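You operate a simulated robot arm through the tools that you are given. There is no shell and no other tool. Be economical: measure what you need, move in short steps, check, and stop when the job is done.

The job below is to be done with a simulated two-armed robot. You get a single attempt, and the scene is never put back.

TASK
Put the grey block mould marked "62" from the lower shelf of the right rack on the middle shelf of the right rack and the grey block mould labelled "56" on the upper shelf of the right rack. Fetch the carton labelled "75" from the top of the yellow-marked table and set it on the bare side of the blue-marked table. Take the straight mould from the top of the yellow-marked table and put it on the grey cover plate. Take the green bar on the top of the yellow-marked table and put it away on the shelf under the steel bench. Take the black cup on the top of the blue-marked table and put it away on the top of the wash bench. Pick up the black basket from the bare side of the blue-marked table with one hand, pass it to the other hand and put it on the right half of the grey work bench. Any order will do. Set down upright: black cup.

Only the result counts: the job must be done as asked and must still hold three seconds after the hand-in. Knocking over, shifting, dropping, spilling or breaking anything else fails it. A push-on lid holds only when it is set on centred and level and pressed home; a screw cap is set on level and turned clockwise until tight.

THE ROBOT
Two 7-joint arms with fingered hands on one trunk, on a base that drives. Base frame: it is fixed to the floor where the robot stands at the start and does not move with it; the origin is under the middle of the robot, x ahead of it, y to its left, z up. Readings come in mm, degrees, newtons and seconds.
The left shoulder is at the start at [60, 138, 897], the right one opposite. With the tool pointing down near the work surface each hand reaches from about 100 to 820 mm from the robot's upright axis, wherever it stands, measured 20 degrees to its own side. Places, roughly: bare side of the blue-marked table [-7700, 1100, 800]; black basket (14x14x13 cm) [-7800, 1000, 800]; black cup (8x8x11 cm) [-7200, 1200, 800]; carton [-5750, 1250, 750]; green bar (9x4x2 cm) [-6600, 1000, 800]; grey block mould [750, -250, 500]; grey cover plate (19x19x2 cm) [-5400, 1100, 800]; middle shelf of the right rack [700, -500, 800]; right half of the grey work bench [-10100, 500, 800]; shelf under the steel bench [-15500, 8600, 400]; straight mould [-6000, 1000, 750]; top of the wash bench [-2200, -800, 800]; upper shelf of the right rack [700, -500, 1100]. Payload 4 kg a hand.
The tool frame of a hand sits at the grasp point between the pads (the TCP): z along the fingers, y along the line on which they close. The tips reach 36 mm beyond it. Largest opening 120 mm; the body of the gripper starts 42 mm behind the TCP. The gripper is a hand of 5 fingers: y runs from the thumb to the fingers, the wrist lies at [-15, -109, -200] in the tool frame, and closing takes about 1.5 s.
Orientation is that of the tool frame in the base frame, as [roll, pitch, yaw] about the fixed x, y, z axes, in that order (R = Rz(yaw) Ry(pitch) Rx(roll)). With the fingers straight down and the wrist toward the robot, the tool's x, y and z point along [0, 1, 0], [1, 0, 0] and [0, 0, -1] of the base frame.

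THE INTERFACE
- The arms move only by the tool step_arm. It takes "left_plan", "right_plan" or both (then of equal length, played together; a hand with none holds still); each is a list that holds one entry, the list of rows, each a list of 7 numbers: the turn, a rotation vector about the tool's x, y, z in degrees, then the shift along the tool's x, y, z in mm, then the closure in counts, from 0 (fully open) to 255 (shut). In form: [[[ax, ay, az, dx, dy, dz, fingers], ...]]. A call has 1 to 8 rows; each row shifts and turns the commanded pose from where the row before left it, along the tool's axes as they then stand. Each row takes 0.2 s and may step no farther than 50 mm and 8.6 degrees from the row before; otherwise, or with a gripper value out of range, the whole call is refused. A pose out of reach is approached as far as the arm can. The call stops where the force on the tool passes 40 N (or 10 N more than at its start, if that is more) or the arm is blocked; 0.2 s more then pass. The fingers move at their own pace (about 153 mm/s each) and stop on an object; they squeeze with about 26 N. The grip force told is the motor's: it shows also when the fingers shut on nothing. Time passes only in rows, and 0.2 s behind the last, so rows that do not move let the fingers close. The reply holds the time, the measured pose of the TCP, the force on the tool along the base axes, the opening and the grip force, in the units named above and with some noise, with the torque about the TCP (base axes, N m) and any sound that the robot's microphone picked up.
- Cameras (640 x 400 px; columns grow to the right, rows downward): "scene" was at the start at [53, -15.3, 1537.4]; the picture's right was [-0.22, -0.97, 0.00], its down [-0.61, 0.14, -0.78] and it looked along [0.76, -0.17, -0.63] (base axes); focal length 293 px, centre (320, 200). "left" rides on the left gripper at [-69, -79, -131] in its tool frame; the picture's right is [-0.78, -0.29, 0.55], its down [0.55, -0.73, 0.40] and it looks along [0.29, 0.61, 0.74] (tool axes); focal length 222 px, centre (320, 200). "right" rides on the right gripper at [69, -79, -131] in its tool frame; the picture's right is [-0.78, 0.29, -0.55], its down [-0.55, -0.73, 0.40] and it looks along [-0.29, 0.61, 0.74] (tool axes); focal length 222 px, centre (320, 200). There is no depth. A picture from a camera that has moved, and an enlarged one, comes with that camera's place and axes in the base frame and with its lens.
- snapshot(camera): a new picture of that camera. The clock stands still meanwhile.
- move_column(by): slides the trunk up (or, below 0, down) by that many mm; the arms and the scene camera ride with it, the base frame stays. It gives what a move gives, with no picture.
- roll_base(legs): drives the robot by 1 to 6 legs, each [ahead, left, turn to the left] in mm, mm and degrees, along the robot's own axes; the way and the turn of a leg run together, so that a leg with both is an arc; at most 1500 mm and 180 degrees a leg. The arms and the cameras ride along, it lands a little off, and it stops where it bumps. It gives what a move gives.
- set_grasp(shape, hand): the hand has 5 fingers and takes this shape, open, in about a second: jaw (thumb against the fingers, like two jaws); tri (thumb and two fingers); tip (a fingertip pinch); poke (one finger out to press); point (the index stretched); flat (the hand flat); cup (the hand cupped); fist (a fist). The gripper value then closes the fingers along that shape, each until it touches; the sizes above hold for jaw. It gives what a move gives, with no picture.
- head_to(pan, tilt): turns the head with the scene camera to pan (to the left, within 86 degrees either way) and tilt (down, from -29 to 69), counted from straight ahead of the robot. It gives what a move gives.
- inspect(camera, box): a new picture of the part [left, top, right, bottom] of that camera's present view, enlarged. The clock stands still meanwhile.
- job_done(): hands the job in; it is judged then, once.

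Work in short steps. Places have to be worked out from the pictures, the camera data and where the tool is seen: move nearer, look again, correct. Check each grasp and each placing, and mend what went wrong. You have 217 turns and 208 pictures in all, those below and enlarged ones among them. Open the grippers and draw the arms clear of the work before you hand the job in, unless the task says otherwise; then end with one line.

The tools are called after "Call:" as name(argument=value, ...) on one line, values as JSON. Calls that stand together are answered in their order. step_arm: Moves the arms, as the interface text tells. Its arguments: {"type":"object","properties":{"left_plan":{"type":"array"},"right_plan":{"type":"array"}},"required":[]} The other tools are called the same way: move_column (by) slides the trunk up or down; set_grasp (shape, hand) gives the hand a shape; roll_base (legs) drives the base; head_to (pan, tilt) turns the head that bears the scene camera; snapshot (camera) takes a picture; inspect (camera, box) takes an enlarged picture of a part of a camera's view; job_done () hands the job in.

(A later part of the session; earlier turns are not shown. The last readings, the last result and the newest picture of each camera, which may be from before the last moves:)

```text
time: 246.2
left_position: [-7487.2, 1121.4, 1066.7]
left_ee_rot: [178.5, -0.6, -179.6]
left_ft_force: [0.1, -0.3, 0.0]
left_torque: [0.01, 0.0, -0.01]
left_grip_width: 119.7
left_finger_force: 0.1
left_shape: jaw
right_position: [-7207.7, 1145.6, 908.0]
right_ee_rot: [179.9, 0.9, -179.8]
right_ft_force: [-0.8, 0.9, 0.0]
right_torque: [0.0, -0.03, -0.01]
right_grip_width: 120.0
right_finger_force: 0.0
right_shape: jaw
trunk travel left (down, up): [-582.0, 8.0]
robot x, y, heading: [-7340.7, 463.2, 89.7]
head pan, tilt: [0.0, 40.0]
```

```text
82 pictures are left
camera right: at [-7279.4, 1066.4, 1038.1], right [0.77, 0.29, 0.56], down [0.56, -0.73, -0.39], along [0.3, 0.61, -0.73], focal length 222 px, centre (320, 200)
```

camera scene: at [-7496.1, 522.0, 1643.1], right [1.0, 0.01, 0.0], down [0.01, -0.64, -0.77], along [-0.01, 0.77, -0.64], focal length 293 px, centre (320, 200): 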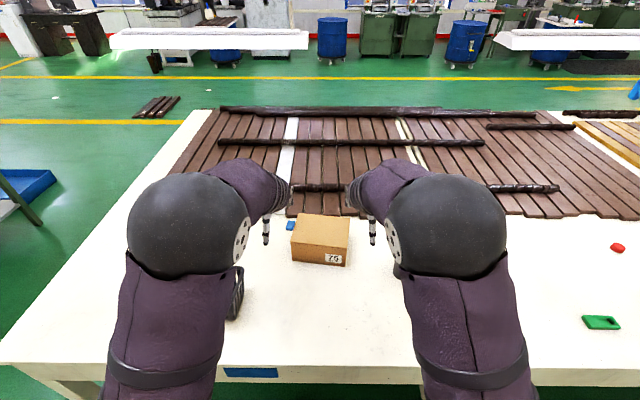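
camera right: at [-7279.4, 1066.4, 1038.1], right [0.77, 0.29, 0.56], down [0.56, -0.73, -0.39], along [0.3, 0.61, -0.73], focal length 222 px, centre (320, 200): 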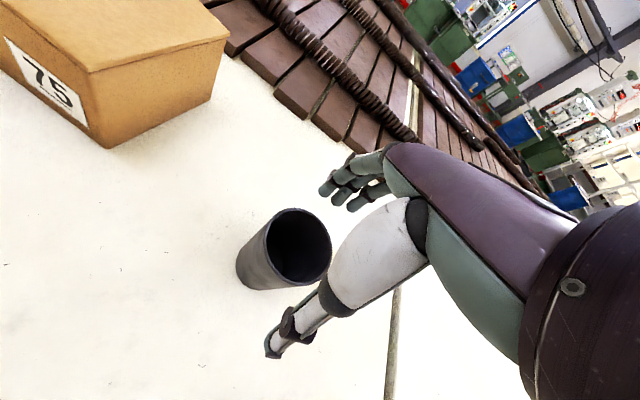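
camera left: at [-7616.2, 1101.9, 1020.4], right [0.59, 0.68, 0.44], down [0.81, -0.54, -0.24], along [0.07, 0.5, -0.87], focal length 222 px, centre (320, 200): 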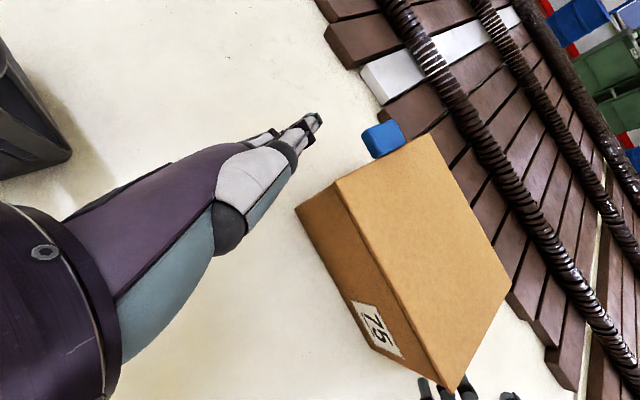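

Aligned. Lower 60 and close.

Call:
step_arm(right_plan=[[[0, 0, 0, 0, 0, 20, 0], [0, 0, 0, 0, 0, 20, 0], [0, 0, 0, 0, 0, 18, 0], [0, 0, 0, 0, 0, 0, 70], [0, 0, 0, 0, 0, 0, 120], [0, 0, 0, 0, 0, 0, 180], [0, 0, 0, 0, 0, 0, 255], [0, 0, 0, 0, 0, 0, 255]]])

Call:
step_arm(right_plan=[[[0, 0, 0, 0, 0, 0, 255], [0, 0, 0, 0, 0, 0, 255], [0, 0, 0, 0, 0, -25, 255], [0, 0, 0, 0, 0, -25, 255], [0, 0, 0, 0, 0, 0, 255]]])

Call:
snapshot(camera="right")

```text
time: 248.0
left_position: [-7488.3, 1121.5, 1067.7]
left_ee_rot: [178.5, -0.5, -179.7]
left_ft_force: [0.1, -0.4, 0.4]
left_torque: [-0.01, -0.01, 0.02]
left_grip_width: 119.9
left_finger_force: 0.1
left_shape: jaw
right_position: [-7205.7, 1146.8, 850.4]
right_ee_rot: [-180.0, 0.9, -180.0]
right_ft_force: [0.3, -0.9, 0.2]
right_torque: [0.01, 0.0, 0.04]
right_grip_width: 61.7
right_finger_force: 26.8
right_shape: jaw
trunk travel left (down, up): [-582.0, 8.0]
robot x, y, heading: [-7340.6, 461.8, 89.9]
head pan, tilt: [0.0, 40.0]
```

```text
time: 249.2
left_position: [-7487.4, 1121.2, 1066.9]
left_ee_rot: [178.5, -0.5, -179.6]
left_ft_force: [0.5, 0.3, -0.2]
left_torque: [0.04, 0.01, 0.0]
left_grip_width: 119.8
left_finger_force: 0.1
left_shape: jaw
right_position: [-7207.4, 1146.4, 899.6]
right_ee_rot: [-180.0, 1.1, -179.9]
right_ft_force: [-0.6, 0.4, -1.2]
right_torque: [0.02, 0.0, -0.01]
right_grip_width: 61.8
right_finger_force: 25.9
right_shape: jaw
trunk travel left (down, up): [-582.0, 8.0]
robot x, y, heading: [-7340.4, 464.3, 89.9]
head pan, tilt: [0.0, 40.0]
```

```text
81 pictures are left
camera right: at [-7279.7, 1067.4, 1029.2], right [0.77, 0.29, 0.56], down [0.56, -0.73, -0.39], along [0.3, 0.61, -0.73], focal length 222 px, centre (320, 200)
```

right: 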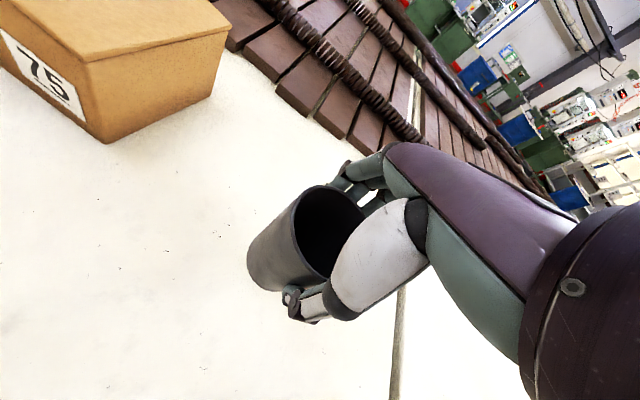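

Cup is held. I raise and retract it, then drive down the corridor toward the wash bench.

Call:
step_arm(right_plan=[[[0, 0, 0, 0, -15, -35, 255], [0, 0, 0, 0, -25, -35, 255], [0, 0, 0, 0, -30, -35, 255], [0, 0, 0, 0, -30, -30, 255], [0, 0, 0, 0, -30, 0, 255], [0, 0, 0, 0, 0, 0, 255]]], left_plan=[[[0, 0, 0, 0, -15, -35, 0], [0, 0, 0, 0, -25, -35, 0], [0, 0, 0, 0, -30, -35, 0], [0, 0, 0, 0, -30, -30, 0], [0, 0, 0, 0, -30, 0, 0], [0, 0, 0, 0, 0, 0, 0]]])

Call:
roll_base(legs=[[-300, 0, 0], [0, 0, -90], [1300, 0, 0], [1300, 0, 0], [1300, 0, 0]])

Call:
head_to(pan=-25, tilt=20)

Call:
snapshot(camera="scene")

```text
time: 250.6
left_position: [-7483.1, 987.7, 1198.3]
left_ee_rot: [178.6, -0.6, -179.5]
left_ft_force: [-0.1, 0.0, 0.4]
left_torque: [-0.01, 0.0, 0.0]
left_grip_width: 120.0
left_finger_force: 0.1
left_shape: jaw
right_position: [-7208.4, 1017.0, 1036.3]
right_ee_rot: [179.9, 0.9, -179.9]
right_ft_force: [0.4, 0.6, 0.7]
right_torque: [-0.01, 0.0, 0.0]
right_grip_width: 61.8
right_finger_force: 25.5
right_shape: jaw
trunk travel left (down, up): [-582.0, 8.0]
robot x, y, heading: [-7340.0, 464.0, 90.1]
head pan, tilt: [0.0, 40.0]
```

```text
time: 274.6
left_position: [-2980.4, 436.8, 1198.2]
left_ee_rot: [178.5, -0.6, 93.4]
left_ft_force: [0.4, 0.0, -0.6]
left_torque: [0.04, -0.02, -0.01]
left_grip_width: 119.7
left_finger_force: 0.1
left_shape: jaw
right_position: [-2937.2, 166.0, 1036.4]
right_ee_rot: [-179.9, 0.9, 93.1]
right_ft_force: [0.6, -0.7, -0.6]
right_torque: [-0.01, 0.02, -0.03]
right_grip_width: 61.8
right_finger_force: 26.2
right_shape: jaw
trunk travel left (down, up): [-582.0, 8.0]
robot x, y, heading: [-3499.9, 268.9, 3.2]
head pan, tilt: [0.0, 40.0]
```

```text
time: 275.5
left_position: [-2980.9, 437.3, 1198.2]
left_ee_rot: [178.5, -0.6, 93.4]
left_ft_force: [-0.6, 0.1, -0.2]
left_torque: [-0.04, -0.02, 0.01]
left_grip_width: 120.0
left_finger_force: 0.1
left_shape: jaw
right_position: [-2938.9, 165.8, 1036.0]
right_ee_rot: [-180.0, 0.9, 93.1]
right_ft_force: [-0.2, -0.4, -1.0]
right_torque: [0.01, -0.01, -0.01]
right_grip_width: 61.9
right_finger_force: 25.8
right_shape: jaw
trunk travel left (down, up): [-582.0, 8.0]
robot x, y, heading: [-3495.8, 269.3, 3.0]
head pan, tilt: [-25.0, 20.0]
```

```text
80 pictures are left
camera scene: at [-3440.7, 236.7, 1674.4], right [-0.38, -0.93, 0.0], down [-0.32, 0.13, -0.94], along [0.87, -0.35, -0.34], focal length 293 px, centre (320, 200)
```

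scene: 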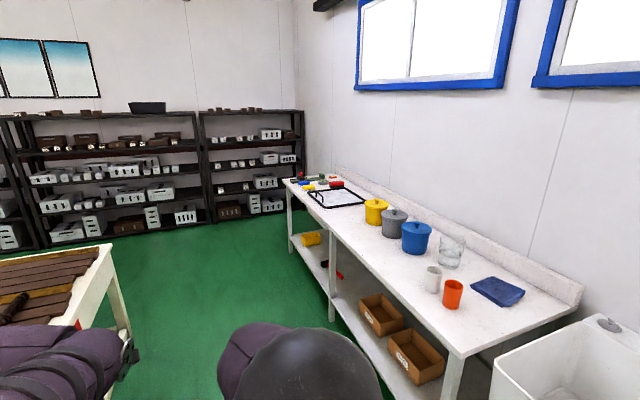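

The wash bench has free space along its front at about (-2250,-620). I drive there, turn to face it and approach.

Call:
roll_base(legs=[[0, 0, -3], [1380, -170, 0], [0, 0, -90], [150, 0, 0]])

Call:
head_to(pan=0, tilt=42)

Call:
snapshot(camera="scene")

```text
time: 287.8
left_position: [-1982.1, -580.0, 1197.8]
left_ee_rot: [178.6, -0.6, -1.0]
left_ft_force: [0.3, 0.7, 0.4]
left_torque: [0.05, 0.02, -0.01]
left_grip_width: 119.8
left_finger_force: 0.1
left_shape: jaw
right_position: [-2257.3, -600.8, 1035.1]
right_ee_rot: [180.0, 0.9, -1.3]
right_ft_force: [0.1, -0.3, -0.8]
right_torque: [0.07, 0.0, 0.0]
right_grip_width: 62.0
right_finger_force: 25.9
right_shape: jaw
trunk travel left (down, up): [-582.0, 8.0]
robot x, y, heading: [-2109.5, -51.8, -91.5]
head pan, tilt: [-25.0, 20.0]
```

```text
time: 288.7
left_position: [-1982.9, -579.7, 1197.6]
left_ee_rot: [178.5, -0.6, -1.1]
left_ft_force: [-0.4, 0.0, -0.2]
left_torque: [-0.02, 0.01, -0.04]
left_grip_width: 119.8
left_finger_force: 0.0
left_shape: jaw
right_position: [-2256.3, -600.5, 1036.0]
right_ee_rot: [-179.8, 1.0, -1.3]
right_ft_force: [-0.1, -0.9, -0.1]
right_torque: [0.01, 0.0, 0.0]
right_grip_width: 61.7
right_finger_force: 25.9
right_shape: jaw
trunk travel left (down, up): [-582.0, 8.0]
robot x, y, heading: [-2110.0, -52.5, -91.5]
head pan, tilt: [0.0, 42.0]
```

```text
79 pictures are left
camera scene: at [-2112.9, -101.5, 1640.2], right [-1.0, 0.03, 0.0], down [0.02, 0.67, -0.74], along [-0.02, -0.74, -0.67], focal length 293 px, centre (320, 200)
```

scene: 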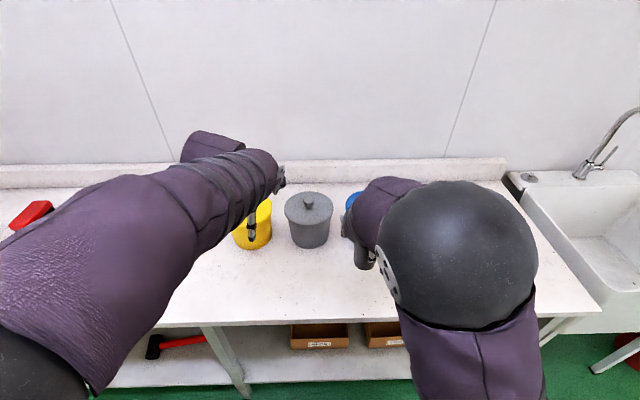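

Call:
step_arm(right_plan=[[[0, 0, 0, 0, 0, 35, 255], [0, 0, 0, 0, 0, 35, 255], [0, 0, 0, 0, 0, 0, 255]]])

Call:
snapshot(camera="right")

```text
time: 289.5
left_position: [-1982.9, -578.2, 1197.9]
left_ee_rot: [178.5, -0.6, -1.1]
left_ft_force: [0.2, 0.5, 0.3]
left_torque: [0.03, -0.02, 0.0]
left_grip_width: 119.6
left_finger_force: 0.1
left_shape: jaw
right_position: [-2258.7, -599.7, 965.9]
right_ee_rot: [179.9, 1.0, -1.3]
right_ft_force: [-0.4, -0.1, -1.8]
right_torque: [0.01, -0.01, 0.02]
right_grip_width: 61.4
right_finger_force: 26.1
right_shape: jaw
trunk travel left (down, up): [-582.0, 8.0]
robot x, y, heading: [-2111.3, -51.3, -91.4]
head pan, tilt: [0.0, 42.0]
```

```text
78 pictures are left
camera right: at [-2184.3, -522.3, 1096.1], right [-0.78, -0.27, 0.56], down [-0.54, 0.75, -0.39], along [-0.31, -0.61, -0.73], focal length 222 px, centre (320, 200)
```

right: 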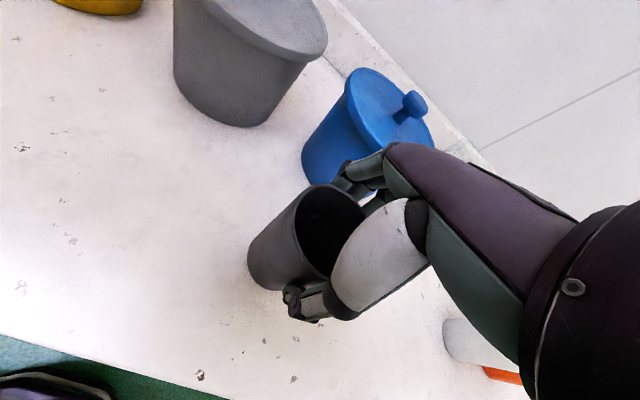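

Clear spot. I lower in small steps.

Call:
step_arm(right_plan=[[[0, 0, 0, 0, 0, 12, 255], [0, 0, 0, 0, 0, 10, 255], [0, 0, 0, 0, 0, 8, 255], [0, 0, 0, 0, 0, 0, 255]]])

Call:
step_arm(right_plan=[[[0, 0, 0, 0, 0, 6, 255], [0, 0, 0, 0, 0, 6, 255], [0, 0, 0, 0, 0, 0, 255]]])

```text
time: 290.5
left_position: [-1982.1, -578.7, 1199.2]
left_ee_rot: [178.4, -0.8, -1.2]
left_ft_force: [0.3, -1.0, 0.0]
left_torque: [0.04, 0.0, 0.02]
left_grip_width: 119.7
left_finger_force: 0.1
left_shape: jaw
right_position: [-2257.7, -599.9, 938.1]
right_ee_rot: [179.9, 0.9, -1.3]
right_ft_force: [0.3, -0.1, -0.5]
right_torque: [-0.02, -0.01, -0.02]
right_grip_width: 61.9
right_finger_force: 25.6
right_shape: jaw
trunk travel left (down, up): [-582.0, 8.0]
robot x, y, heading: [-2109.9, -52.9, -91.7]
head pan, tilt: [0.0, 42.0]
```

```text
time: 291.3
left_position: [-1982.0, -575.6, 1199.2]
left_ee_rot: [178.4, -0.6, -1.1]
left_ft_force: [0.3, -0.6, -0.2]
left_torque: [0.0, -0.02, 0.0]
left_grip_width: 119.8
left_finger_force: 0.1
left_shape: jaw
right_position: [-2258.0, -600.1, 927.7]
right_ee_rot: [179.7, 1.1, -1.4]
right_ft_force: [-4.3, 0.4, 27.5]
right_torque: [-0.2, 0.12, -0.12]
right_grip_width: 61.9
right_finger_force: 26.1
right_shape: jaw
trunk travel left (down, up): [-582.0, 8.0]
robot x, y, heading: [-2110.4, -53.5, -91.4]
head pan, tilt: [0.0, 42.0]
```

Contact at z≈928. I relieve 1.5 mm and open.

Call:
step_arm(right_plan=[[[0, 0, 0, 0, 0, -1.5, 255], [0, 0, 0, 0, 0, 0, 120], [0, 0, 0, 0, 0, 0, 60], [0, 0, 0, 0, 0, 0, 0], [0, 0, 0, 0, 0, 0, 0], [0, 0, 0, 0, 0, 0, 0], [0, 0, 0, 0, 0, 0, 0]]])

Call:
snapshot(camera="right")

```text
time: 292.9
left_position: [-1981.7, -580.7, 1198.2]
left_ee_rot: [178.5, -0.6, -1.0]
left_ft_force: [0.1, 0.0, 0.1]
left_torque: [0.02, 0.0, -0.01]
left_grip_width: 120.1
left_finger_force: 0.0
left_shape: jaw
right_position: [-2258.5, -600.2, 925.7]
right_ee_rot: [180.0, 1.0, -1.3]
right_ft_force: [-0.4, -1.2, 0.3]
right_torque: [0.01, 0.01, 0.03]
right_grip_width: 119.6
right_finger_force: 0.1
right_shape: jaw
trunk travel left (down, up): [-582.0, 8.0]
robot x, y, heading: [-2112.0, -53.5, -91.7]
head pan, tilt: [0.0, 42.0]
```

```text
77 pictures are left
camera right: at [-2184.9, -522.5, 1056.3], right [-0.78, -0.27, 0.56], down [-0.54, 0.75, -0.39], along [-0.31, -0.61, -0.73], focal length 222 px, centre (320, 200)
```

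right: 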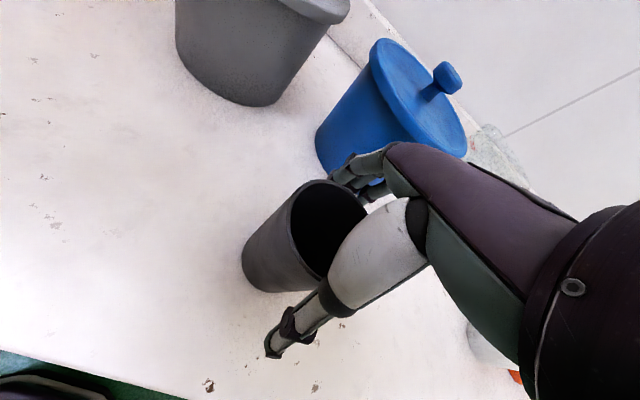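

Released. I lift the hand straight up and check the cup.

Call:
step_arm(right_plan=[[[0, 0, 0, 0, 0, -30, 0], [0, 0, 0, 0, 0, -40, 0], [0, 0, 0, 0, 0, -45, 0], [0, 0, 0, 0, 0, -45, 0], [0, 0, 0, 0, 0, 0, 0]]])

Call:
snapshot(camera="right")

```text
time: 294.1
left_position: [-1982.2, -578.6, 1198.2]
left_ee_rot: [178.5, -0.6, -1.1]
left_ft_force: [0.8, 0.8, -0.8]
left_torque: [0.0, 0.03, 0.0]
left_grip_width: 119.8
left_finger_force: 0.0
left_shape: jaw
right_position: [-2255.0, -598.3, 1085.1]
right_ee_rot: [-180.0, 1.0, -1.4]
right_ft_force: [0.4, 0.4, 0.2]
right_torque: [-0.03, 0.0, 0.02]
right_grip_width: 119.7
right_finger_force: 0.0
right_shape: jaw
trunk travel left (down, up): [-582.0, 8.0]
robot x, y, heading: [-2113.6, -51.5, -91.2]
head pan, tilt: [0.0, 42.0]
```

```text
76 pictures are left
camera right: at [-2180.7, -520.7, 1216.1], right [-0.78, -0.27, 0.56], down [-0.54, 0.75, -0.39], along [-0.31, -0.61, -0.73], focal length 222 px, centre (320, 200)
```

right: 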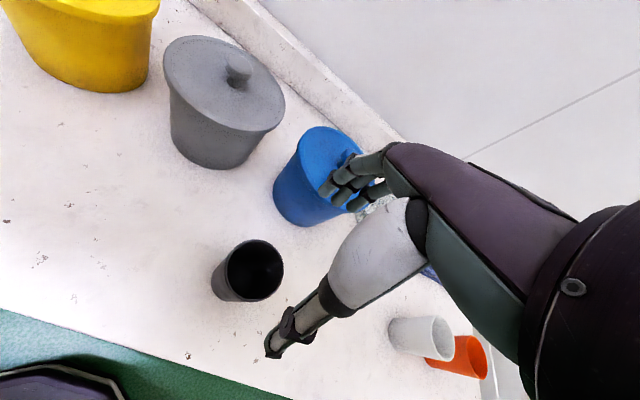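

Cup stands upright on the wash bench. Now back to the blue table for the basket.

Call:
roll_base(legs=[[-200, 0, 0], [0, 0, -88.5], [1390, 0, 0], [1390, 0, 0]])

```text
time: 312.5
left_position: [-5404.7, 112.0, 1198.1]
left_ee_rot: [178.5, -0.7, -92.0]
left_ft_force: [-0.3, 0.9, 0.0]
left_torque: [-0.05, -0.03, 0.0]
left_grip_width: 119.8
left_finger_force: 0.1
left_shape: jaw
right_position: [-5419.7, 385.2, 1084.6]
right_ee_rot: [-180.0, 1.0, -92.4]
right_ft_force: [-0.1, 0.1, -0.3]
right_torque: [0.01, 0.0, -0.02]
right_grip_width: 119.9
right_finger_force: 0.1
right_shape: jaw
trunk travel left (down, up): [-582.0, 8.0]
robot x, y, heading: [-4878.4, 235.1, 177.3]
head pan, tilt: [0.0, 42.0]
```

Call:
roll_base(legs=[[0, 0, 2.7], [1400, 0, 0], [1400, 30, 0], [0, 0, -90]])

Call:
head_to(pan=0, tilt=40)

Call:
snapshot(camera="scene")

Call:
snapshot(camera="left")

```text
time: 330.2
left_position: [-7832.7, 692.5, 1198.7]
left_ee_rot: [178.5, -0.6, -177.7]
left_ft_force: [0.0, 1.1, 0.4]
left_torque: [-0.03, -0.01, 0.0]
left_grip_width: 119.9
left_finger_force: 0.0
left_shape: jaw
right_position: [-7562.4, 725.9, 1087.1]
right_ee_rot: [180.0, 1.0, -178.0]
right_ft_force: [-0.6, -0.4, 0.8]
right_torque: [-0.04, 0.0, 0.01]
right_grip_width: 119.9
right_finger_force: 0.0
right_shape: jaw
trunk travel left (down, up): [-582.0, 8.0]
robot x, y, heading: [-7676.4, 173.0, 92.1]
head pan, tilt: [0.0, 42.0]
```

```text
time: 330.8
left_position: [-7831.9, 692.9, 1198.5]
left_ee_rot: [178.4, -0.6, -177.6]
left_ft_force: [-0.5, -1.2, 0.1]
left_torque: [-0.01, -0.03, -0.02]
left_grip_width: 119.7
left_finger_force: 0.1
left_shape: jaw
right_position: [-7563.2, 726.4, 1086.2]
right_ee_rot: [179.8, 1.0, -178.0]
right_ft_force: [0.3, 0.6, -0.7]
right_torque: [0.02, -0.03, -0.03]
right_grip_width: 119.8
right_finger_force: 0.1
right_shape: jaw
trunk travel left (down, up): [-582.0, 8.0]
robot x, y, heading: [-7673.9, 176.2, 91.7]
head pan, tilt: [0.0, 40.0]
```

```text
75 pictures are left
camera scene: at [-7676.3, 232.2, 1643.1], right [1.0, 0.03, 0.0], down [0.02, -0.64, -0.77], along [-0.02, 0.77, -0.64], focal length 293 px, centre (320, 200)
```

scene: 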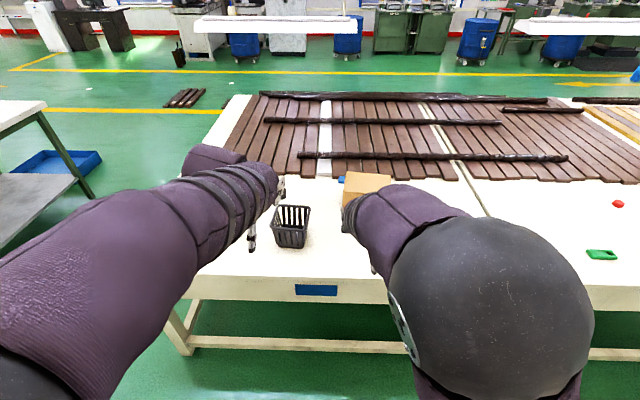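

```text
74 pictures are left
camera left: at [-7759.2, 613.2, 1326.9], right [0.79, -0.25, -0.56], down [-0.52, -0.75, -0.41], along [-0.32, 0.62, -0.72], focal length 222 px, centre (320, 200)
```

left: 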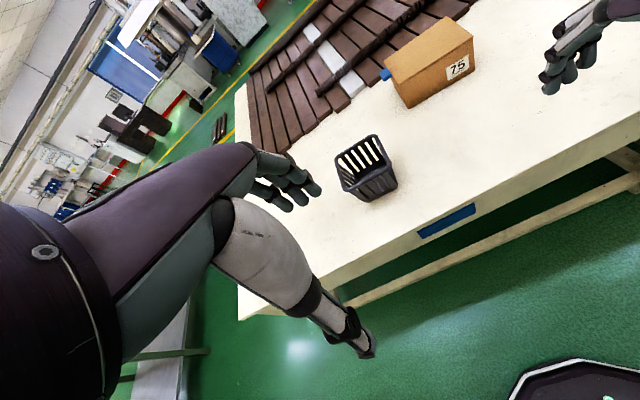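

Call:
inspect(camera="scene", box=[250, 190, 330, 260])

```text
5.71 times, centred on (290, 225) of scene
camera zoom: at [-7676.3, 232.2, 1643.1], right [1.0, 0.03, 0.0], down [0.02, -0.64, -0.77], along [-0.02, 0.77, -0.64], focal length 1674 px, centre (491, 57)
```

zoom: 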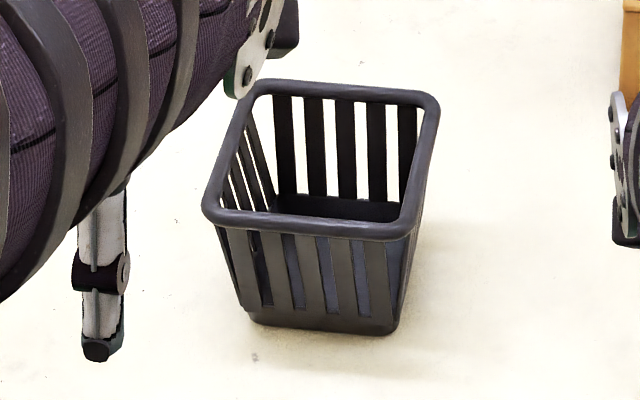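

Basket rim: x -7876..-7740, y 950..1083, centre (-7806,1017), turned ≈-5°. I'll pinch its left wall with the left hand, pass to the right hand at the right wall. First turn both hands so their fingers close sideways.

Call:
step_arm(left_plan=[[[1.5, 0, 8.1, 0, 0, 0, 0], [0, 0, 8.1, 0, 0, 0, 0], [0, 0, 8.1, 0, 0, 0, 0], [0, 0, 8.1, 0, 0, 0, 0], [0, 0, 8.1, 0, 0, 0, 0], [0, 0, 8.1, 0, 0, 0, 0], [0, 0, 8.1, 0, 0, 0, 0], [0, 0, 8.1, 0, 0, 0, 0]]], right_plan=[[[0, 0, -7, 0, 0, -10, 0], [0, 0, -7, 0, 0, -10, 0], [0, 0, -7, 0, 0, -10, 0], [0, 0, -7, 0, 0, -10, 0], [0, 0, -7, 0, 0, -10, 0], [0, 0, -7, 0, 0, -10, 0], [0, 0, -7, 0, 0, -10, 0], [0, 0, -7, 0, 0, -10, 0]]])

Call:
step_arm(left_plan=[[[0, 0, 8.1, 0, 0, 0, 0], [0, 0, 8.1, 0, 0, 0, 0], [0, 0, 8.1, 0, 0, 0, 0], [0, 0, 8.1, 0, 0, 0, 0]]], right_plan=[[[0, 0, -7, 0, 0, 0, 0], [0, 0, -7, 0, 0, 0, 0], [0, 0, -7, 0, 0, 0, 0], [0, 0, -6.4, 0, 0, 0, 0]]])

Call:
roll_base(legs=[[0, 130, -1.7], [230, 0, 0]])

Call:
snapshot(camera="left")

```text
time: 332.6
left_position: [-7832.9, 692.7, 1198.2]
left_ee_rot: [-179.4, -0.3, 117.3]
left_ft_force: [-0.2, 0.2, -0.7]
left_torque: [0.02, 0.05, 0.01]
left_grip_width: 120.0
left_finger_force: 0.1
left_shape: jaw
right_position: [-7566.6, 728.3, 1166.0]
right_ee_rot: [-179.2, 0.6, -121.9]
right_ft_force: [-0.2, 0.4, 0.5]
right_torque: [-0.02, 0.01, 0.0]
right_grip_width: 119.8
right_finger_force: 0.0
right_shape: jaw
trunk travel left (down, up): [-582.0, 8.0]
robot x, y, heading: [-7674.8, 174.5, 91.6]
head pan, tilt: [0.0, 40.0]
```

```text
time: 333.6
left_position: [-7832.4, 691.7, 1198.2]
left_ee_rot: [-179.3, 0.2, 84.9]
left_ft_force: [0.2, 0.1, 0.2]
left_torque: [0.01, 0.02, 0.0]
left_grip_width: 119.8
left_finger_force: 0.1
left_shape: jaw
right_position: [-7564.1, 727.8, 1165.7]
right_ee_rot: [-179.0, 0.1, -94.5]
right_ft_force: [0.7, -0.9, 0.4]
right_torque: [-0.02, 0.0, 0.01]
right_grip_width: 119.9
right_finger_force: 0.0
right_shape: jaw
trunk travel left (down, up): [-582.0, 8.0]
robot x, y, heading: [-7668.0, 171.3, 91.6]
head pan, tilt: [0.0, 40.0]
```

```text
time: 336.3
left_position: [-7952.5, 927.9, 1198.5]
left_ee_rot: [-179.2, 0.1, 83.3]
left_ft_force: [-0.2, 0.6, -0.2]
left_torque: [-0.03, 0.03, 0.01]
left_grip_width: 120.1
left_finger_force: 0.0
left_shape: jaw
right_position: [-7683.3, 953.6, 1165.2]
right_ee_rot: [-178.9, 0.1, -96.3]
right_ft_force: [0.0, 0.9, -0.3]
right_torque: [-0.05, -0.03, 0.03]
right_grip_width: 120.3
right_finger_force: 0.0
right_shape: jaw
trunk travel left (down, up): [-582.0, 8.0]
robot x, y, heading: [-7808.4, 404.3, 90.1]
head pan, tilt: [0.0, 40.0]
```

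```text
72 pictures are left
camera left: at [-8036.7, 867.9, 1330.4], right [-0.39, -0.75, -0.54], down [-0.67, 0.63, -0.39], along [0.63, 0.21, -0.74], focal length 222 px, centre (320, 200)
```

left: 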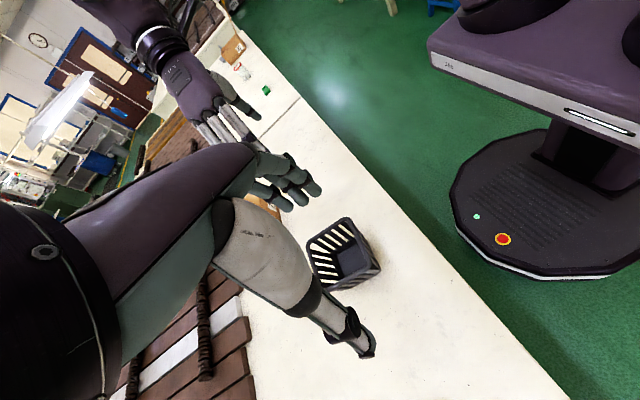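

Left hand aligned with the left wall direction. I bring it above the left wall and down to z≈960.

Call:
step_arm(left_plan=[[[0, 0, 0, 21, 14.3, 25, 0], [0, 0, 0, 21, 14.3, 25, 0], [0, 0, 0, 21, 14.3, 25, 0], [0, 0, 0, 21, 14.3, 25, 0], [0, 0, 0, 21, 14.3, 25, 0], [0, 0, 0, 0, 0, 38, 0], [0, 0, 0, 0, 0, 38, 0], [0, 0, 0, 0, 0, 37, 0]]])

Call:
snapshot(camera="left")

Call:
inspect(camera="scene", box=[220, 150, 420, 290])

```text
time: 338.1
left_position: [-7873.7, 1024.8, 959.4]
left_ee_rot: [-179.3, 0.0, 83.4]
left_ft_force: [0.1, -0.3, 0.6]
left_torque: [-0.01, 0.01, 0.01]
left_grip_width: 119.8
left_finger_force: 0.1
left_shape: jaw
right_position: [-7683.3, 953.7, 1165.7]
right_ee_rot: [-179.0, 0.0, -96.3]
right_ft_force: [1.2, -0.5, -1.2]
right_torque: [-0.01, -0.01, 0.02]
right_grip_width: 119.7
right_finger_force: 0.0
right_shape: jaw
trunk travel left (down, up): [-582.0, 8.0]
robot x, y, heading: [-7812.0, 399.1, 90.1]
head pan, tilt: [0.0, 40.0]
```

```text
71 pictures are left
camera left: at [-7959.3, 965.7, 1091.6], right [-0.39, -0.75, -0.54], down [-0.67, 0.63, -0.39], along [0.63, 0.21, -0.74], focal length 222 px, centre (320, 200)
```

left: 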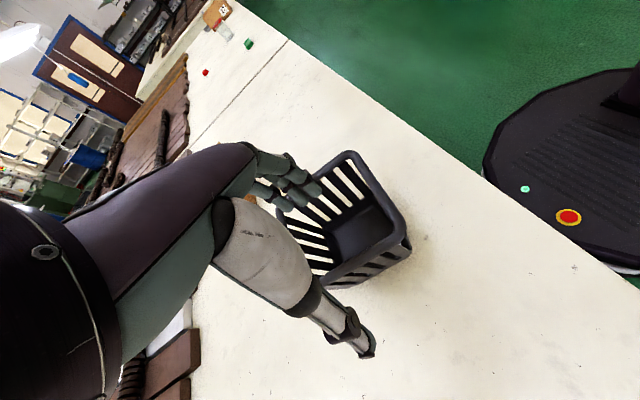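

```text
2.86 times, centred on (320, 220) of scene
camera zoom: at [-7809.8, 462.5, 1643.1], right [1.0, 0.0, 0.0], down [0.0, -0.64, -0.77], along [0.0, 0.77, -0.64], focal length 837 px, centre (320, 143)
```

zoom: 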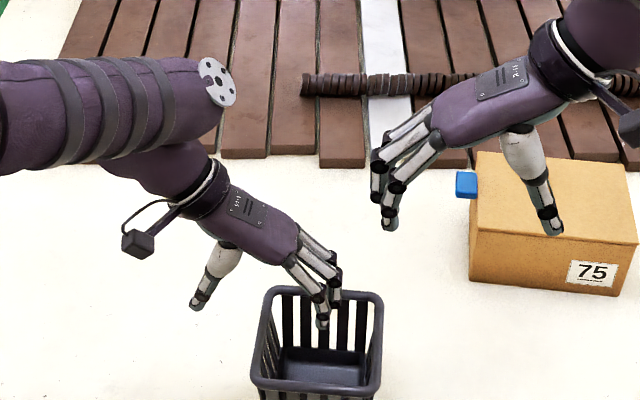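

Well aligned: thumb outside, fingers inside. I lower 74 mm and pinch the wall.

Call:
step_arm(left_plan=[[[0, 0, 0, 0, 0, 25, 0], [0, 0, 0, 0, 0, 25, 0], [0, 0, 0, 0, 0, 22, 0], [0, 0, 0, 0, 0, 0, 100], [0, 0, 0, 0, 0, 0, 180], [0, 0, 0, 0, 0, 0, 255], [0, 0, 0, 0, 0, 0, 255], [0, 0, 0, 0, 0, 0, 255]]])

Call:
snapshot(camera="left")

```text
time: 339.9
left_position: [-7871.0, 1023.5, 887.9]
left_ee_rot: [-179.2, 0.1, 83.3]
left_ft_force: [0.8, -0.1, -0.6]
left_torque: [-0.01, -0.08, -0.05]
left_grip_width: 0.0
left_finger_force: 25.8
left_shape: jaw
right_position: [-7682.3, 953.0, 1166.0]
right_ee_rot: [-179.0, 0.2, -96.3]
right_ft_force: [0.2, -1.0, 0.4]
right_torque: [0.0, -0.02, -0.02]
right_grip_width: 119.9
right_finger_force: 0.0
right_shape: jaw
trunk travel left (down, up): [-582.0, 8.0]
robot x, y, heading: [-7810.2, 401.6, 90.0]
head pan, tilt: [0.0, 40.0]
```

```text
69 pictures are left
camera left: at [-7957.7, 963.8, 1020.3], right [-0.39, -0.75, -0.54], down [-0.67, 0.63, -0.39], along [0.63, 0.21, -0.74], focal length 222 px, centre (320, 200)
```

left: 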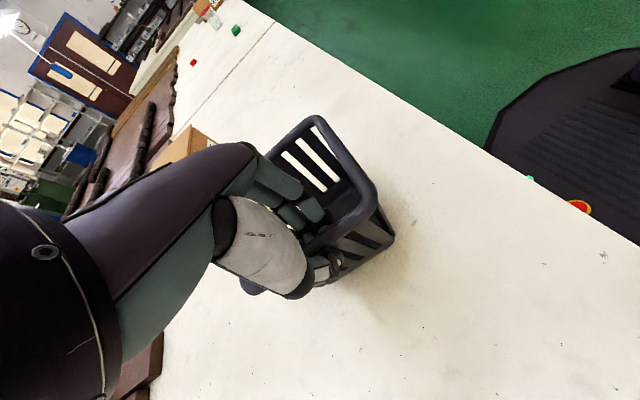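

Width reads ~0 but the wall appears between thumb and fingers. I test-lift 30 mm.

Call:
step_arm(left_plan=[[[0, 0, 0, 0, 0, -15, 255], [0, 0, 0, 0, 0, -15, 255], [0, 0, 0, 0, 0, 0, 255]]])

Call:
snapshot(camera="left")

```text
time: 340.7
left_position: [-7871.4, 1024.5, 917.0]
left_ee_rot: [-179.4, 0.1, 83.3]
left_ft_force: [0.4, 0.7, -0.4]
left_torque: [-0.01, 0.04, 0.01]
left_grip_width: 0.0
left_finger_force: 25.7
left_shape: jaw
right_position: [-7684.5, 953.1, 1166.1]
right_ee_rot: [-179.1, 0.1, -96.2]
right_ft_force: [-0.7, 0.0, -0.4]
right_torque: [-0.01, -0.04, -0.01]
right_grip_width: 120.0
right_finger_force: 0.1
right_shape: jaw
trunk travel left (down, up): [-582.0, 8.0]
robot x, y, heading: [-7806.7, 403.3, 90.2]
head pan, tilt: [0.0, 40.0]
```

```text
68 pictures are left
camera left: at [-7956.5, 965.5, 1049.8], right [-0.39, -0.75, -0.54], down [-0.67, 0.63, -0.39], along [0.63, 0.21, -0.74], focal length 222 px, centre (320, 200)
```

left: 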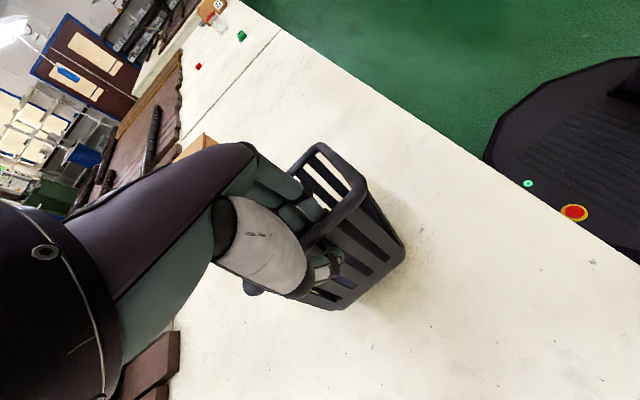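

Call:
step_arm(left_plan=[[[0, 0, 0, 0, 0, -25, 255], [0, 0, 0, 0, 0, -25, 255], [0, 0, 0, 0, 0, 0, 255]]])

Call:
inspect(camera="scene", box=[220, 150, 420, 290])

```text
time: 341.5
left_position: [-7870.7, 1024.1, 969.3]
left_ee_rot: [-179.3, 0.1, 83.3]
left_ft_force: [1.2, 0.6, -0.9]
left_torque: [-0.02, 0.05, -0.01]
left_grip_width: 0.0
left_finger_force: 26.0
left_shape: jaw
right_position: [-7682.2, 953.0, 1166.3]
right_ee_rot: [-179.0, 0.1, -96.3]
right_ft_force: [-0.2, 0.3, -0.7]
right_torque: [-0.01, 0.0, -0.03]
right_grip_width: 120.1
right_finger_force: 0.1
right_shape: jaw
trunk travel left (down, up): [-582.0, 8.0]
robot x, y, heading: [-7811.8, 403.9, 90.1]
head pan, tilt: [0.0, 40.0]
```

```text
2.86 times, centred on (320, 220) of scene
camera zoom: at [-7809.4, 462.1, 1643.0], right [1.0, 0.0, 0.0], down [0.0, -0.64, -0.77], along [0.0, 0.77, -0.64], focal length 837 px, centre (320, 143)
```

zoom: 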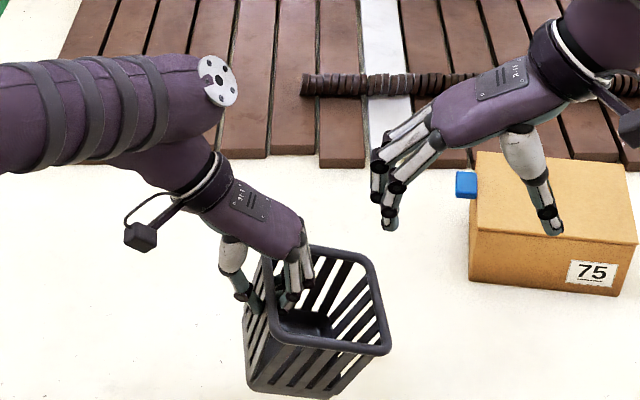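

The basket hangs from the left hand, slightly tilted. I raise it 90 mm more for the handover and look.

Call:
step_arm(left_plan=[[[0, 0, 0, 0, 0, -30, 255], [0, 0, 0, 0, 0, -30, 255], [0, 0, 0, 0, 0, -30, 255], [0, 0, 0, 0, 0, 0, 255]]])

Call:
inspect(camera="scene", box=[240, 150, 400, 270])

Call:
snapshot(camera="right")

```text
time: 342.5
left_position: [-7869.2, 1020.9, 1056.3]
left_ee_rot: [-179.3, 0.3, 83.3]
left_ft_force: [-0.4, -0.5, -1.1]
left_torque: [-0.02, 0.05, 0.03]
left_grip_width: 0.0
left_finger_force: 25.9
left_shape: jaw
right_position: [-7682.9, 953.5, 1164.7]
right_ee_rot: [-179.1, 0.2, -96.3]
right_ft_force: [-0.4, 0.7, -0.4]
right_torque: [0.01, 0.0, 0.0]
right_grip_width: 119.9
right_finger_force: 0.0
right_shape: jaw
trunk travel left (down, up): [-582.0, 8.0]
robot x, y, heading: [-7813.4, 404.0, 89.9]
head pan, tilt: [0.0, 40.0]
```

```text
3.33 times, centred on (320, 210) of scene
camera zoom: at [-7809.3, 462.3, 1643.0], right [1.0, 0.0, 0.0], down [0.0, -0.64, -0.77], along [0.0, 0.77, -0.64], focal length 977 px, centre (320, 167)
```

zoom: 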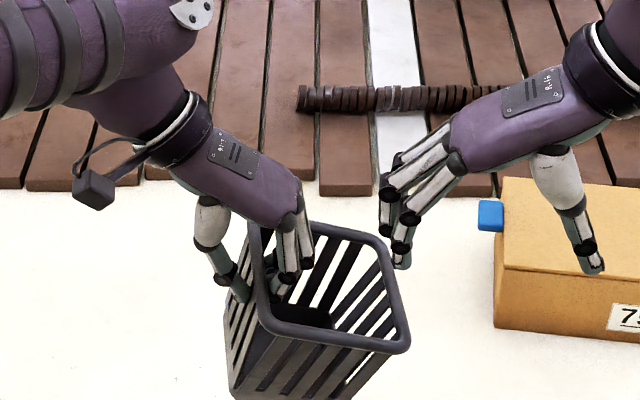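

```text
65 pictures are left
camera right: at [-7614.1, 875.6, 1298.2], right [-0.21, 0.81, 0.54], down [0.8, 0.47, -0.38], along [-0.56, 0.35, -0.75], focal length 222 px, centre (320, 200)
```

right: 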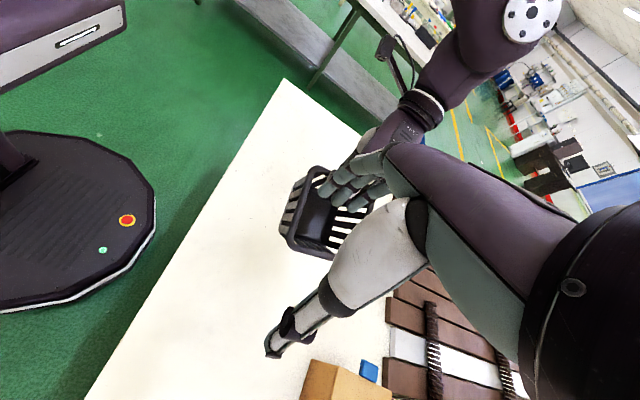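

Right rim centre judged at (-7747,1022,1037), basket tilted ≈15°. I bring the right hand above its right wall with the same tilt, and descend around it.

Call:
step_arm(right_plan=[[[0, 0, 0, -32, 24.6, 0, 0], [0, 0, 0, -32, 24.6, 0, 0], [-7.5, 0, 0, 0, 0, 0, 0], [-7.5, 0, 0, 0, 0, 0, 0], [0, 0, 0, 0, -6, 30, 0], [0, 0, 0, 0, -6, 30, 0], [0, 0, 0, 0, 0, 0, 0]]])

Call:
snapshot(camera="right")

Call:
inspect(camera="scene", box=[240, 150, 400, 270])

```text
time: 344.1
left_position: [-7869.5, 1019.9, 1057.2]
left_ee_rot: [-179.4, 0.2, 83.3]
left_ft_force: [-0.1, -0.4, -1.7]
left_torque: [-0.03, 0.06, -0.03]
left_grip_width: 0.1
left_finger_force: 25.7
left_shape: jaw
right_position: [-7727.3, 1023.0, 1104.3]
right_ee_rot: [166.0, 0.2, -96.3]
right_ft_force: [-0.3, 0.4, 0.0]
right_torque: [-0.02, 0.0, 0.02]
right_grip_width: 119.5
right_finger_force: 0.0
right_shape: jaw
trunk travel left (down, up): [-582.0, 8.0]
robot x, y, heading: [-7809.3, 401.9, 90.1]
head pan, tilt: [0.0, 40.0]
```

```text
64 pictures are left
camera right: at [-7626.6, 941.9, 1212.8], right [-0.06, 0.79, 0.6], down [0.67, 0.48, -0.56], along [-0.74, 0.37, -0.57], focal length 222 px, centre (320, 200)
```

right: 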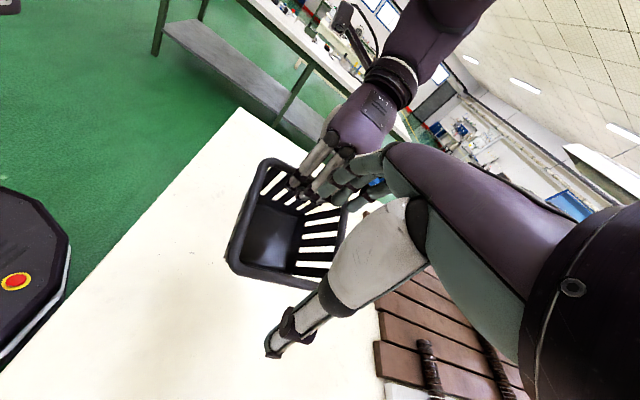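

```text
3.33 times, centred on (320, 210) of scene
camera zoom: at [-7809.5, 461.5, 1643.1], right [1.0, 0.0, 0.0], down [0.0, -0.64, -0.77], along [0.0, 0.77, -0.64], focal length 977 px, centre (320, 167)
```

zoom: 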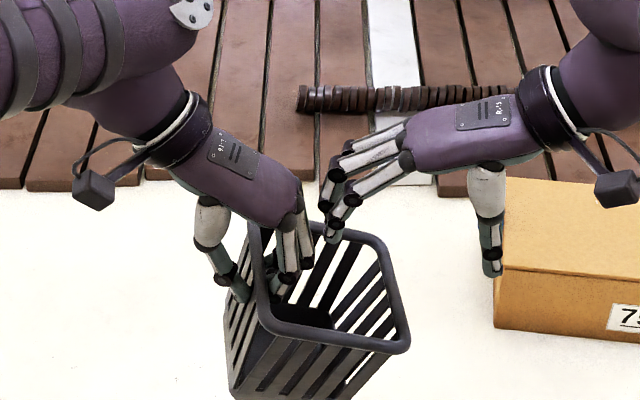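

Good line-up. I narrow the right hand a bit and descend 80 mm around the right wall.

Call:
step_arm(right_plan=[[[0, 0, 0, 0, 0, 0, 50], [0, 0, 0, 0, -3, 27, 50], [0, 0, 0, 0, -3, 27, 50], [0, 0, 0, 0, -3, 26, 50], [0, 0, 0, 0, 0, 0, 50]]])

Call:
inspect(camera="scene", box=[240, 150, 400, 270])

```text
time: 345.3
left_position: [-7868.0, 1020.0, 1056.8]
left_ee_rot: [-179.2, 0.1, 83.3]
left_ft_force: [1.0, 0.3, -1.1]
left_torque: [0.01, 0.05, 0.01]
left_grip_width: 0.0
left_finger_force: 26.0
left_shape: jaw
right_position: [-7737.8, 1022.7, 1024.3]
right_ee_rot: [165.9, 0.1, -96.2]
right_ft_force: [-0.5, -0.8, 0.4]
right_torque: [-0.01, 0.01, 0.01]
right_grip_width: 96.9
right_finger_force: 0.1
right_shape: jaw
trunk travel left (down, up): [-582.0, 8.0]
robot x, y, heading: [-7809.3, 404.8, 90.5]
head pan, tilt: [0.0, 40.0]
```

```text
3.33 times, centred on (320, 210) of scene
camera zoom: at [-7809.4, 461.5, 1643.1], right [1.0, 0.0, 0.0], down [0.0, -0.64, -0.77], along [0.0, 0.77, -0.64], focal length 977 px, centre (320, 167)
```

zoom: 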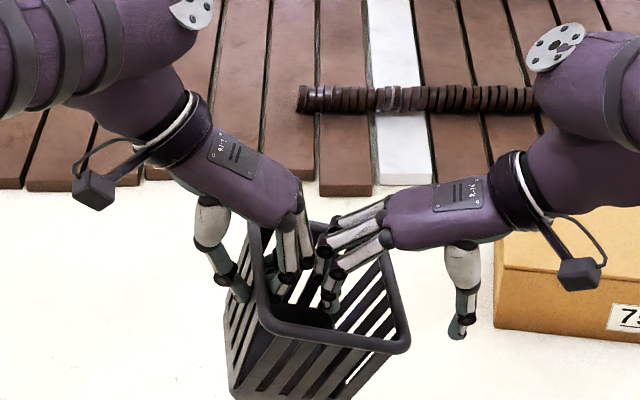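

Fingers are inside, thumb outside. I close the right hand.

Call:
step_arm(right_plan=[[[0, 0, 0, 0, 0, 0, 120], [0, 0, 0, 0, 0, 0, 190], [0, 0, 0, 0, 0, 0, 255], [0, 0, 0, 0, 0, 0, 255], [0, 0, 0, 0, 0, 0, 255], [0, 0, 0, 0, 0, 0, 255], [0, 0, 0, 0, 0, 0, 255]]])

Call:
inspect(camera="scene", box=[240, 150, 400, 270])

```text
time: 346.9
left_position: [-7868.3, 1018.9, 1056.7]
left_ee_rot: [-179.3, 0.1, 83.3]
left_ft_force: [0.2, 1.0, -2.7]
left_torque: [-0.06, 0.04, 0.0]
left_grip_width: 0.0
left_finger_force: 26.1
left_shape: jaw
right_position: [-7737.1, 1023.0, 1024.5]
right_ee_rot: [166.0, 0.1, -96.4]
right_ft_force: [-1.1, -0.9, 1.5]
right_torque: [0.01, 0.18, 0.17]
right_grip_width: 1.3
right_finger_force: 25.5
right_shape: jaw
trunk travel left (down, up): [-582.0, 8.0]
robot x, y, heading: [-7808.5, 401.3, 89.9]
head pan, tilt: [0.0, 40.0]
```

```text
3.33 times, centred on (320, 210) of scene
camera zoom: at [-7809.3, 461.9, 1643.1], right [1.0, 0.0, 0.0], down [0.0, -0.64, -0.77], along [0.0, 0.77, -0.64], focal length 977 px, centre (320, 167)
```

zoom: 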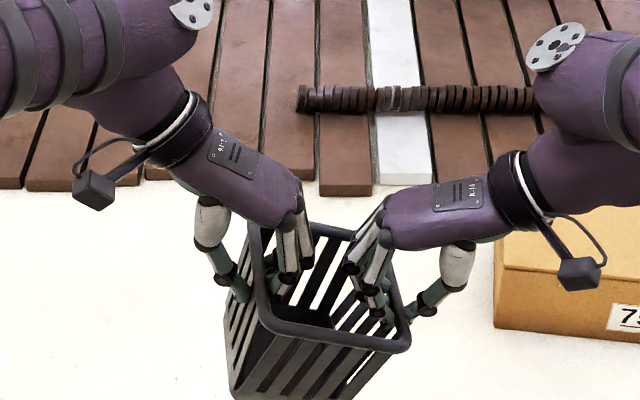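

The right hand holds the wall too. I open the left hand and check the right hand keeps the basket.

Call:
step_arm(left_plan=[[[0, 0, 0, 0, 0, 0, 160], [0, 0, 0, 0, 0, 0, 80], [0, 0, 0, 0, 0, 0, 0], [0, 0, 0, 0, 0, 0, 0], [0, 0, 0, 0, 0, 0, 0], [0, 0, 0, 0, 0, 0, 0]]], right_plan=[[[0, 0, 0, 0, 0, 0, 255], [0, 0, 0, 0, 0, 0, 255], [0, 0, 0, 0, 0, 0, 255], [0, 0, 0, 0, 0, 0, 255], [0, 0, 0, 0, 0, 0, 255], [0, 0, 0, 0, 0, 0, 255]]])

Call:
inspect(camera="scene", box=[240, 150, 400, 270])

```text
time: 348.3
left_position: [-7868.7, 1021.0, 1057.7]
left_ee_rot: [-179.2, 0.1, 83.2]
left_ft_force: [-4.0, 0.6, 1.7]
left_torque: [0.06, -0.09, 0.08]
left_grip_width: 119.9
left_finger_force: 0.1
left_shape: jaw
right_position: [-7737.3, 1023.9, 1024.4]
right_ee_rot: [166.0, 0.1, -96.3]
right_ft_force: [4.4, 0.2, -1.1]
right_torque: [-0.07, -0.02, -0.09]
right_grip_width: 0.6
right_finger_force: 26.2
right_shape: jaw
trunk travel left (down, up): [-582.0, 8.0]
robot x, y, heading: [-7804.3, 403.6, 90.3]
head pan, tilt: [0.0, 40.0]
```

```text
3.33 times, centred on (320, 210) of scene
camera zoom: at [-7809.3, 461.9, 1643.1], right [1.0, 0.0, 0.0], down [0.0, -0.64, -0.77], along [0.0, 0.77, -0.64], focal length 977 px, centre (320, 167)
```

zoom: 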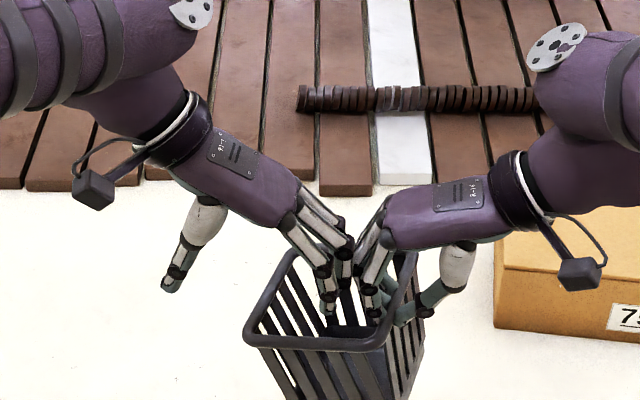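

Transfer done. I withdraw the left hand upward, slightly narrowed so it doesn't rub the right fingers.

Call:
step_arm(left_plan=[[[0, 0, 0, 0, 0, 0, 60], [0, 0, 0, 0, 0, 0, 60], [0, 0, 0, 0, 0, -25, 60], [0, 0, 0, 0, 0, -40, 60], [0, 0, 0, 0, -10, -45, 60], [0, 0, 0, 0, -20, -40, 60], [0, 0, 0, 0, -20, -40, 0]]])

Call:
snapshot(camera="scene")

```text
time: 349.9
left_position: [-7917.4, 1025.0, 1248.5]
left_ee_rot: [-179.4, 0.1, 83.3]
left_ft_force: [1.0, 0.2, -0.3]
left_torque: [0.04, -0.01, -0.05]
left_grip_width: 119.8
left_finger_force: 0.1
left_shape: jaw
right_position: [-7737.9, 1024.2, 1024.4]
right_ee_rot: [166.0, 0.2, -96.3]
right_ft_force: [0.5, 0.0, 0.0]
right_torque: [-0.02, -0.07, -0.01]
right_grip_width: 0.6
right_finger_force: 26.5
right_shape: jaw
trunk travel left (down, up): [-582.0, 8.0]
robot x, y, heading: [-7806.8, 404.3, 90.3]
head pan, tilt: [0.0, 40.0]
```

```text
59 pictures are left
camera scene: at [-7809.5, 461.4, 1643.0], right [1.0, 0.0, 0.0], down [0.0, -0.64, -0.77], along [0.0, 0.77, -0.64], focal length 293 px, centre (320, 200)
```

scene: 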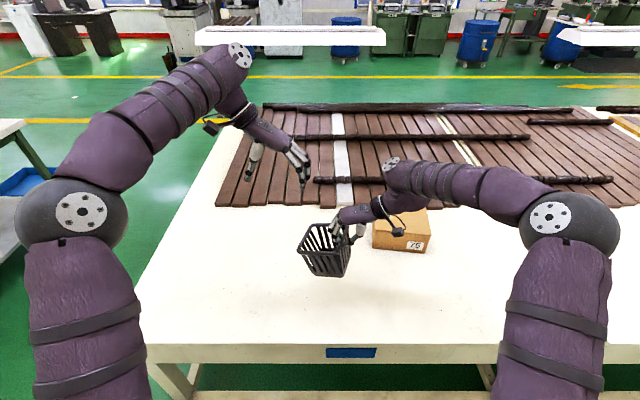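

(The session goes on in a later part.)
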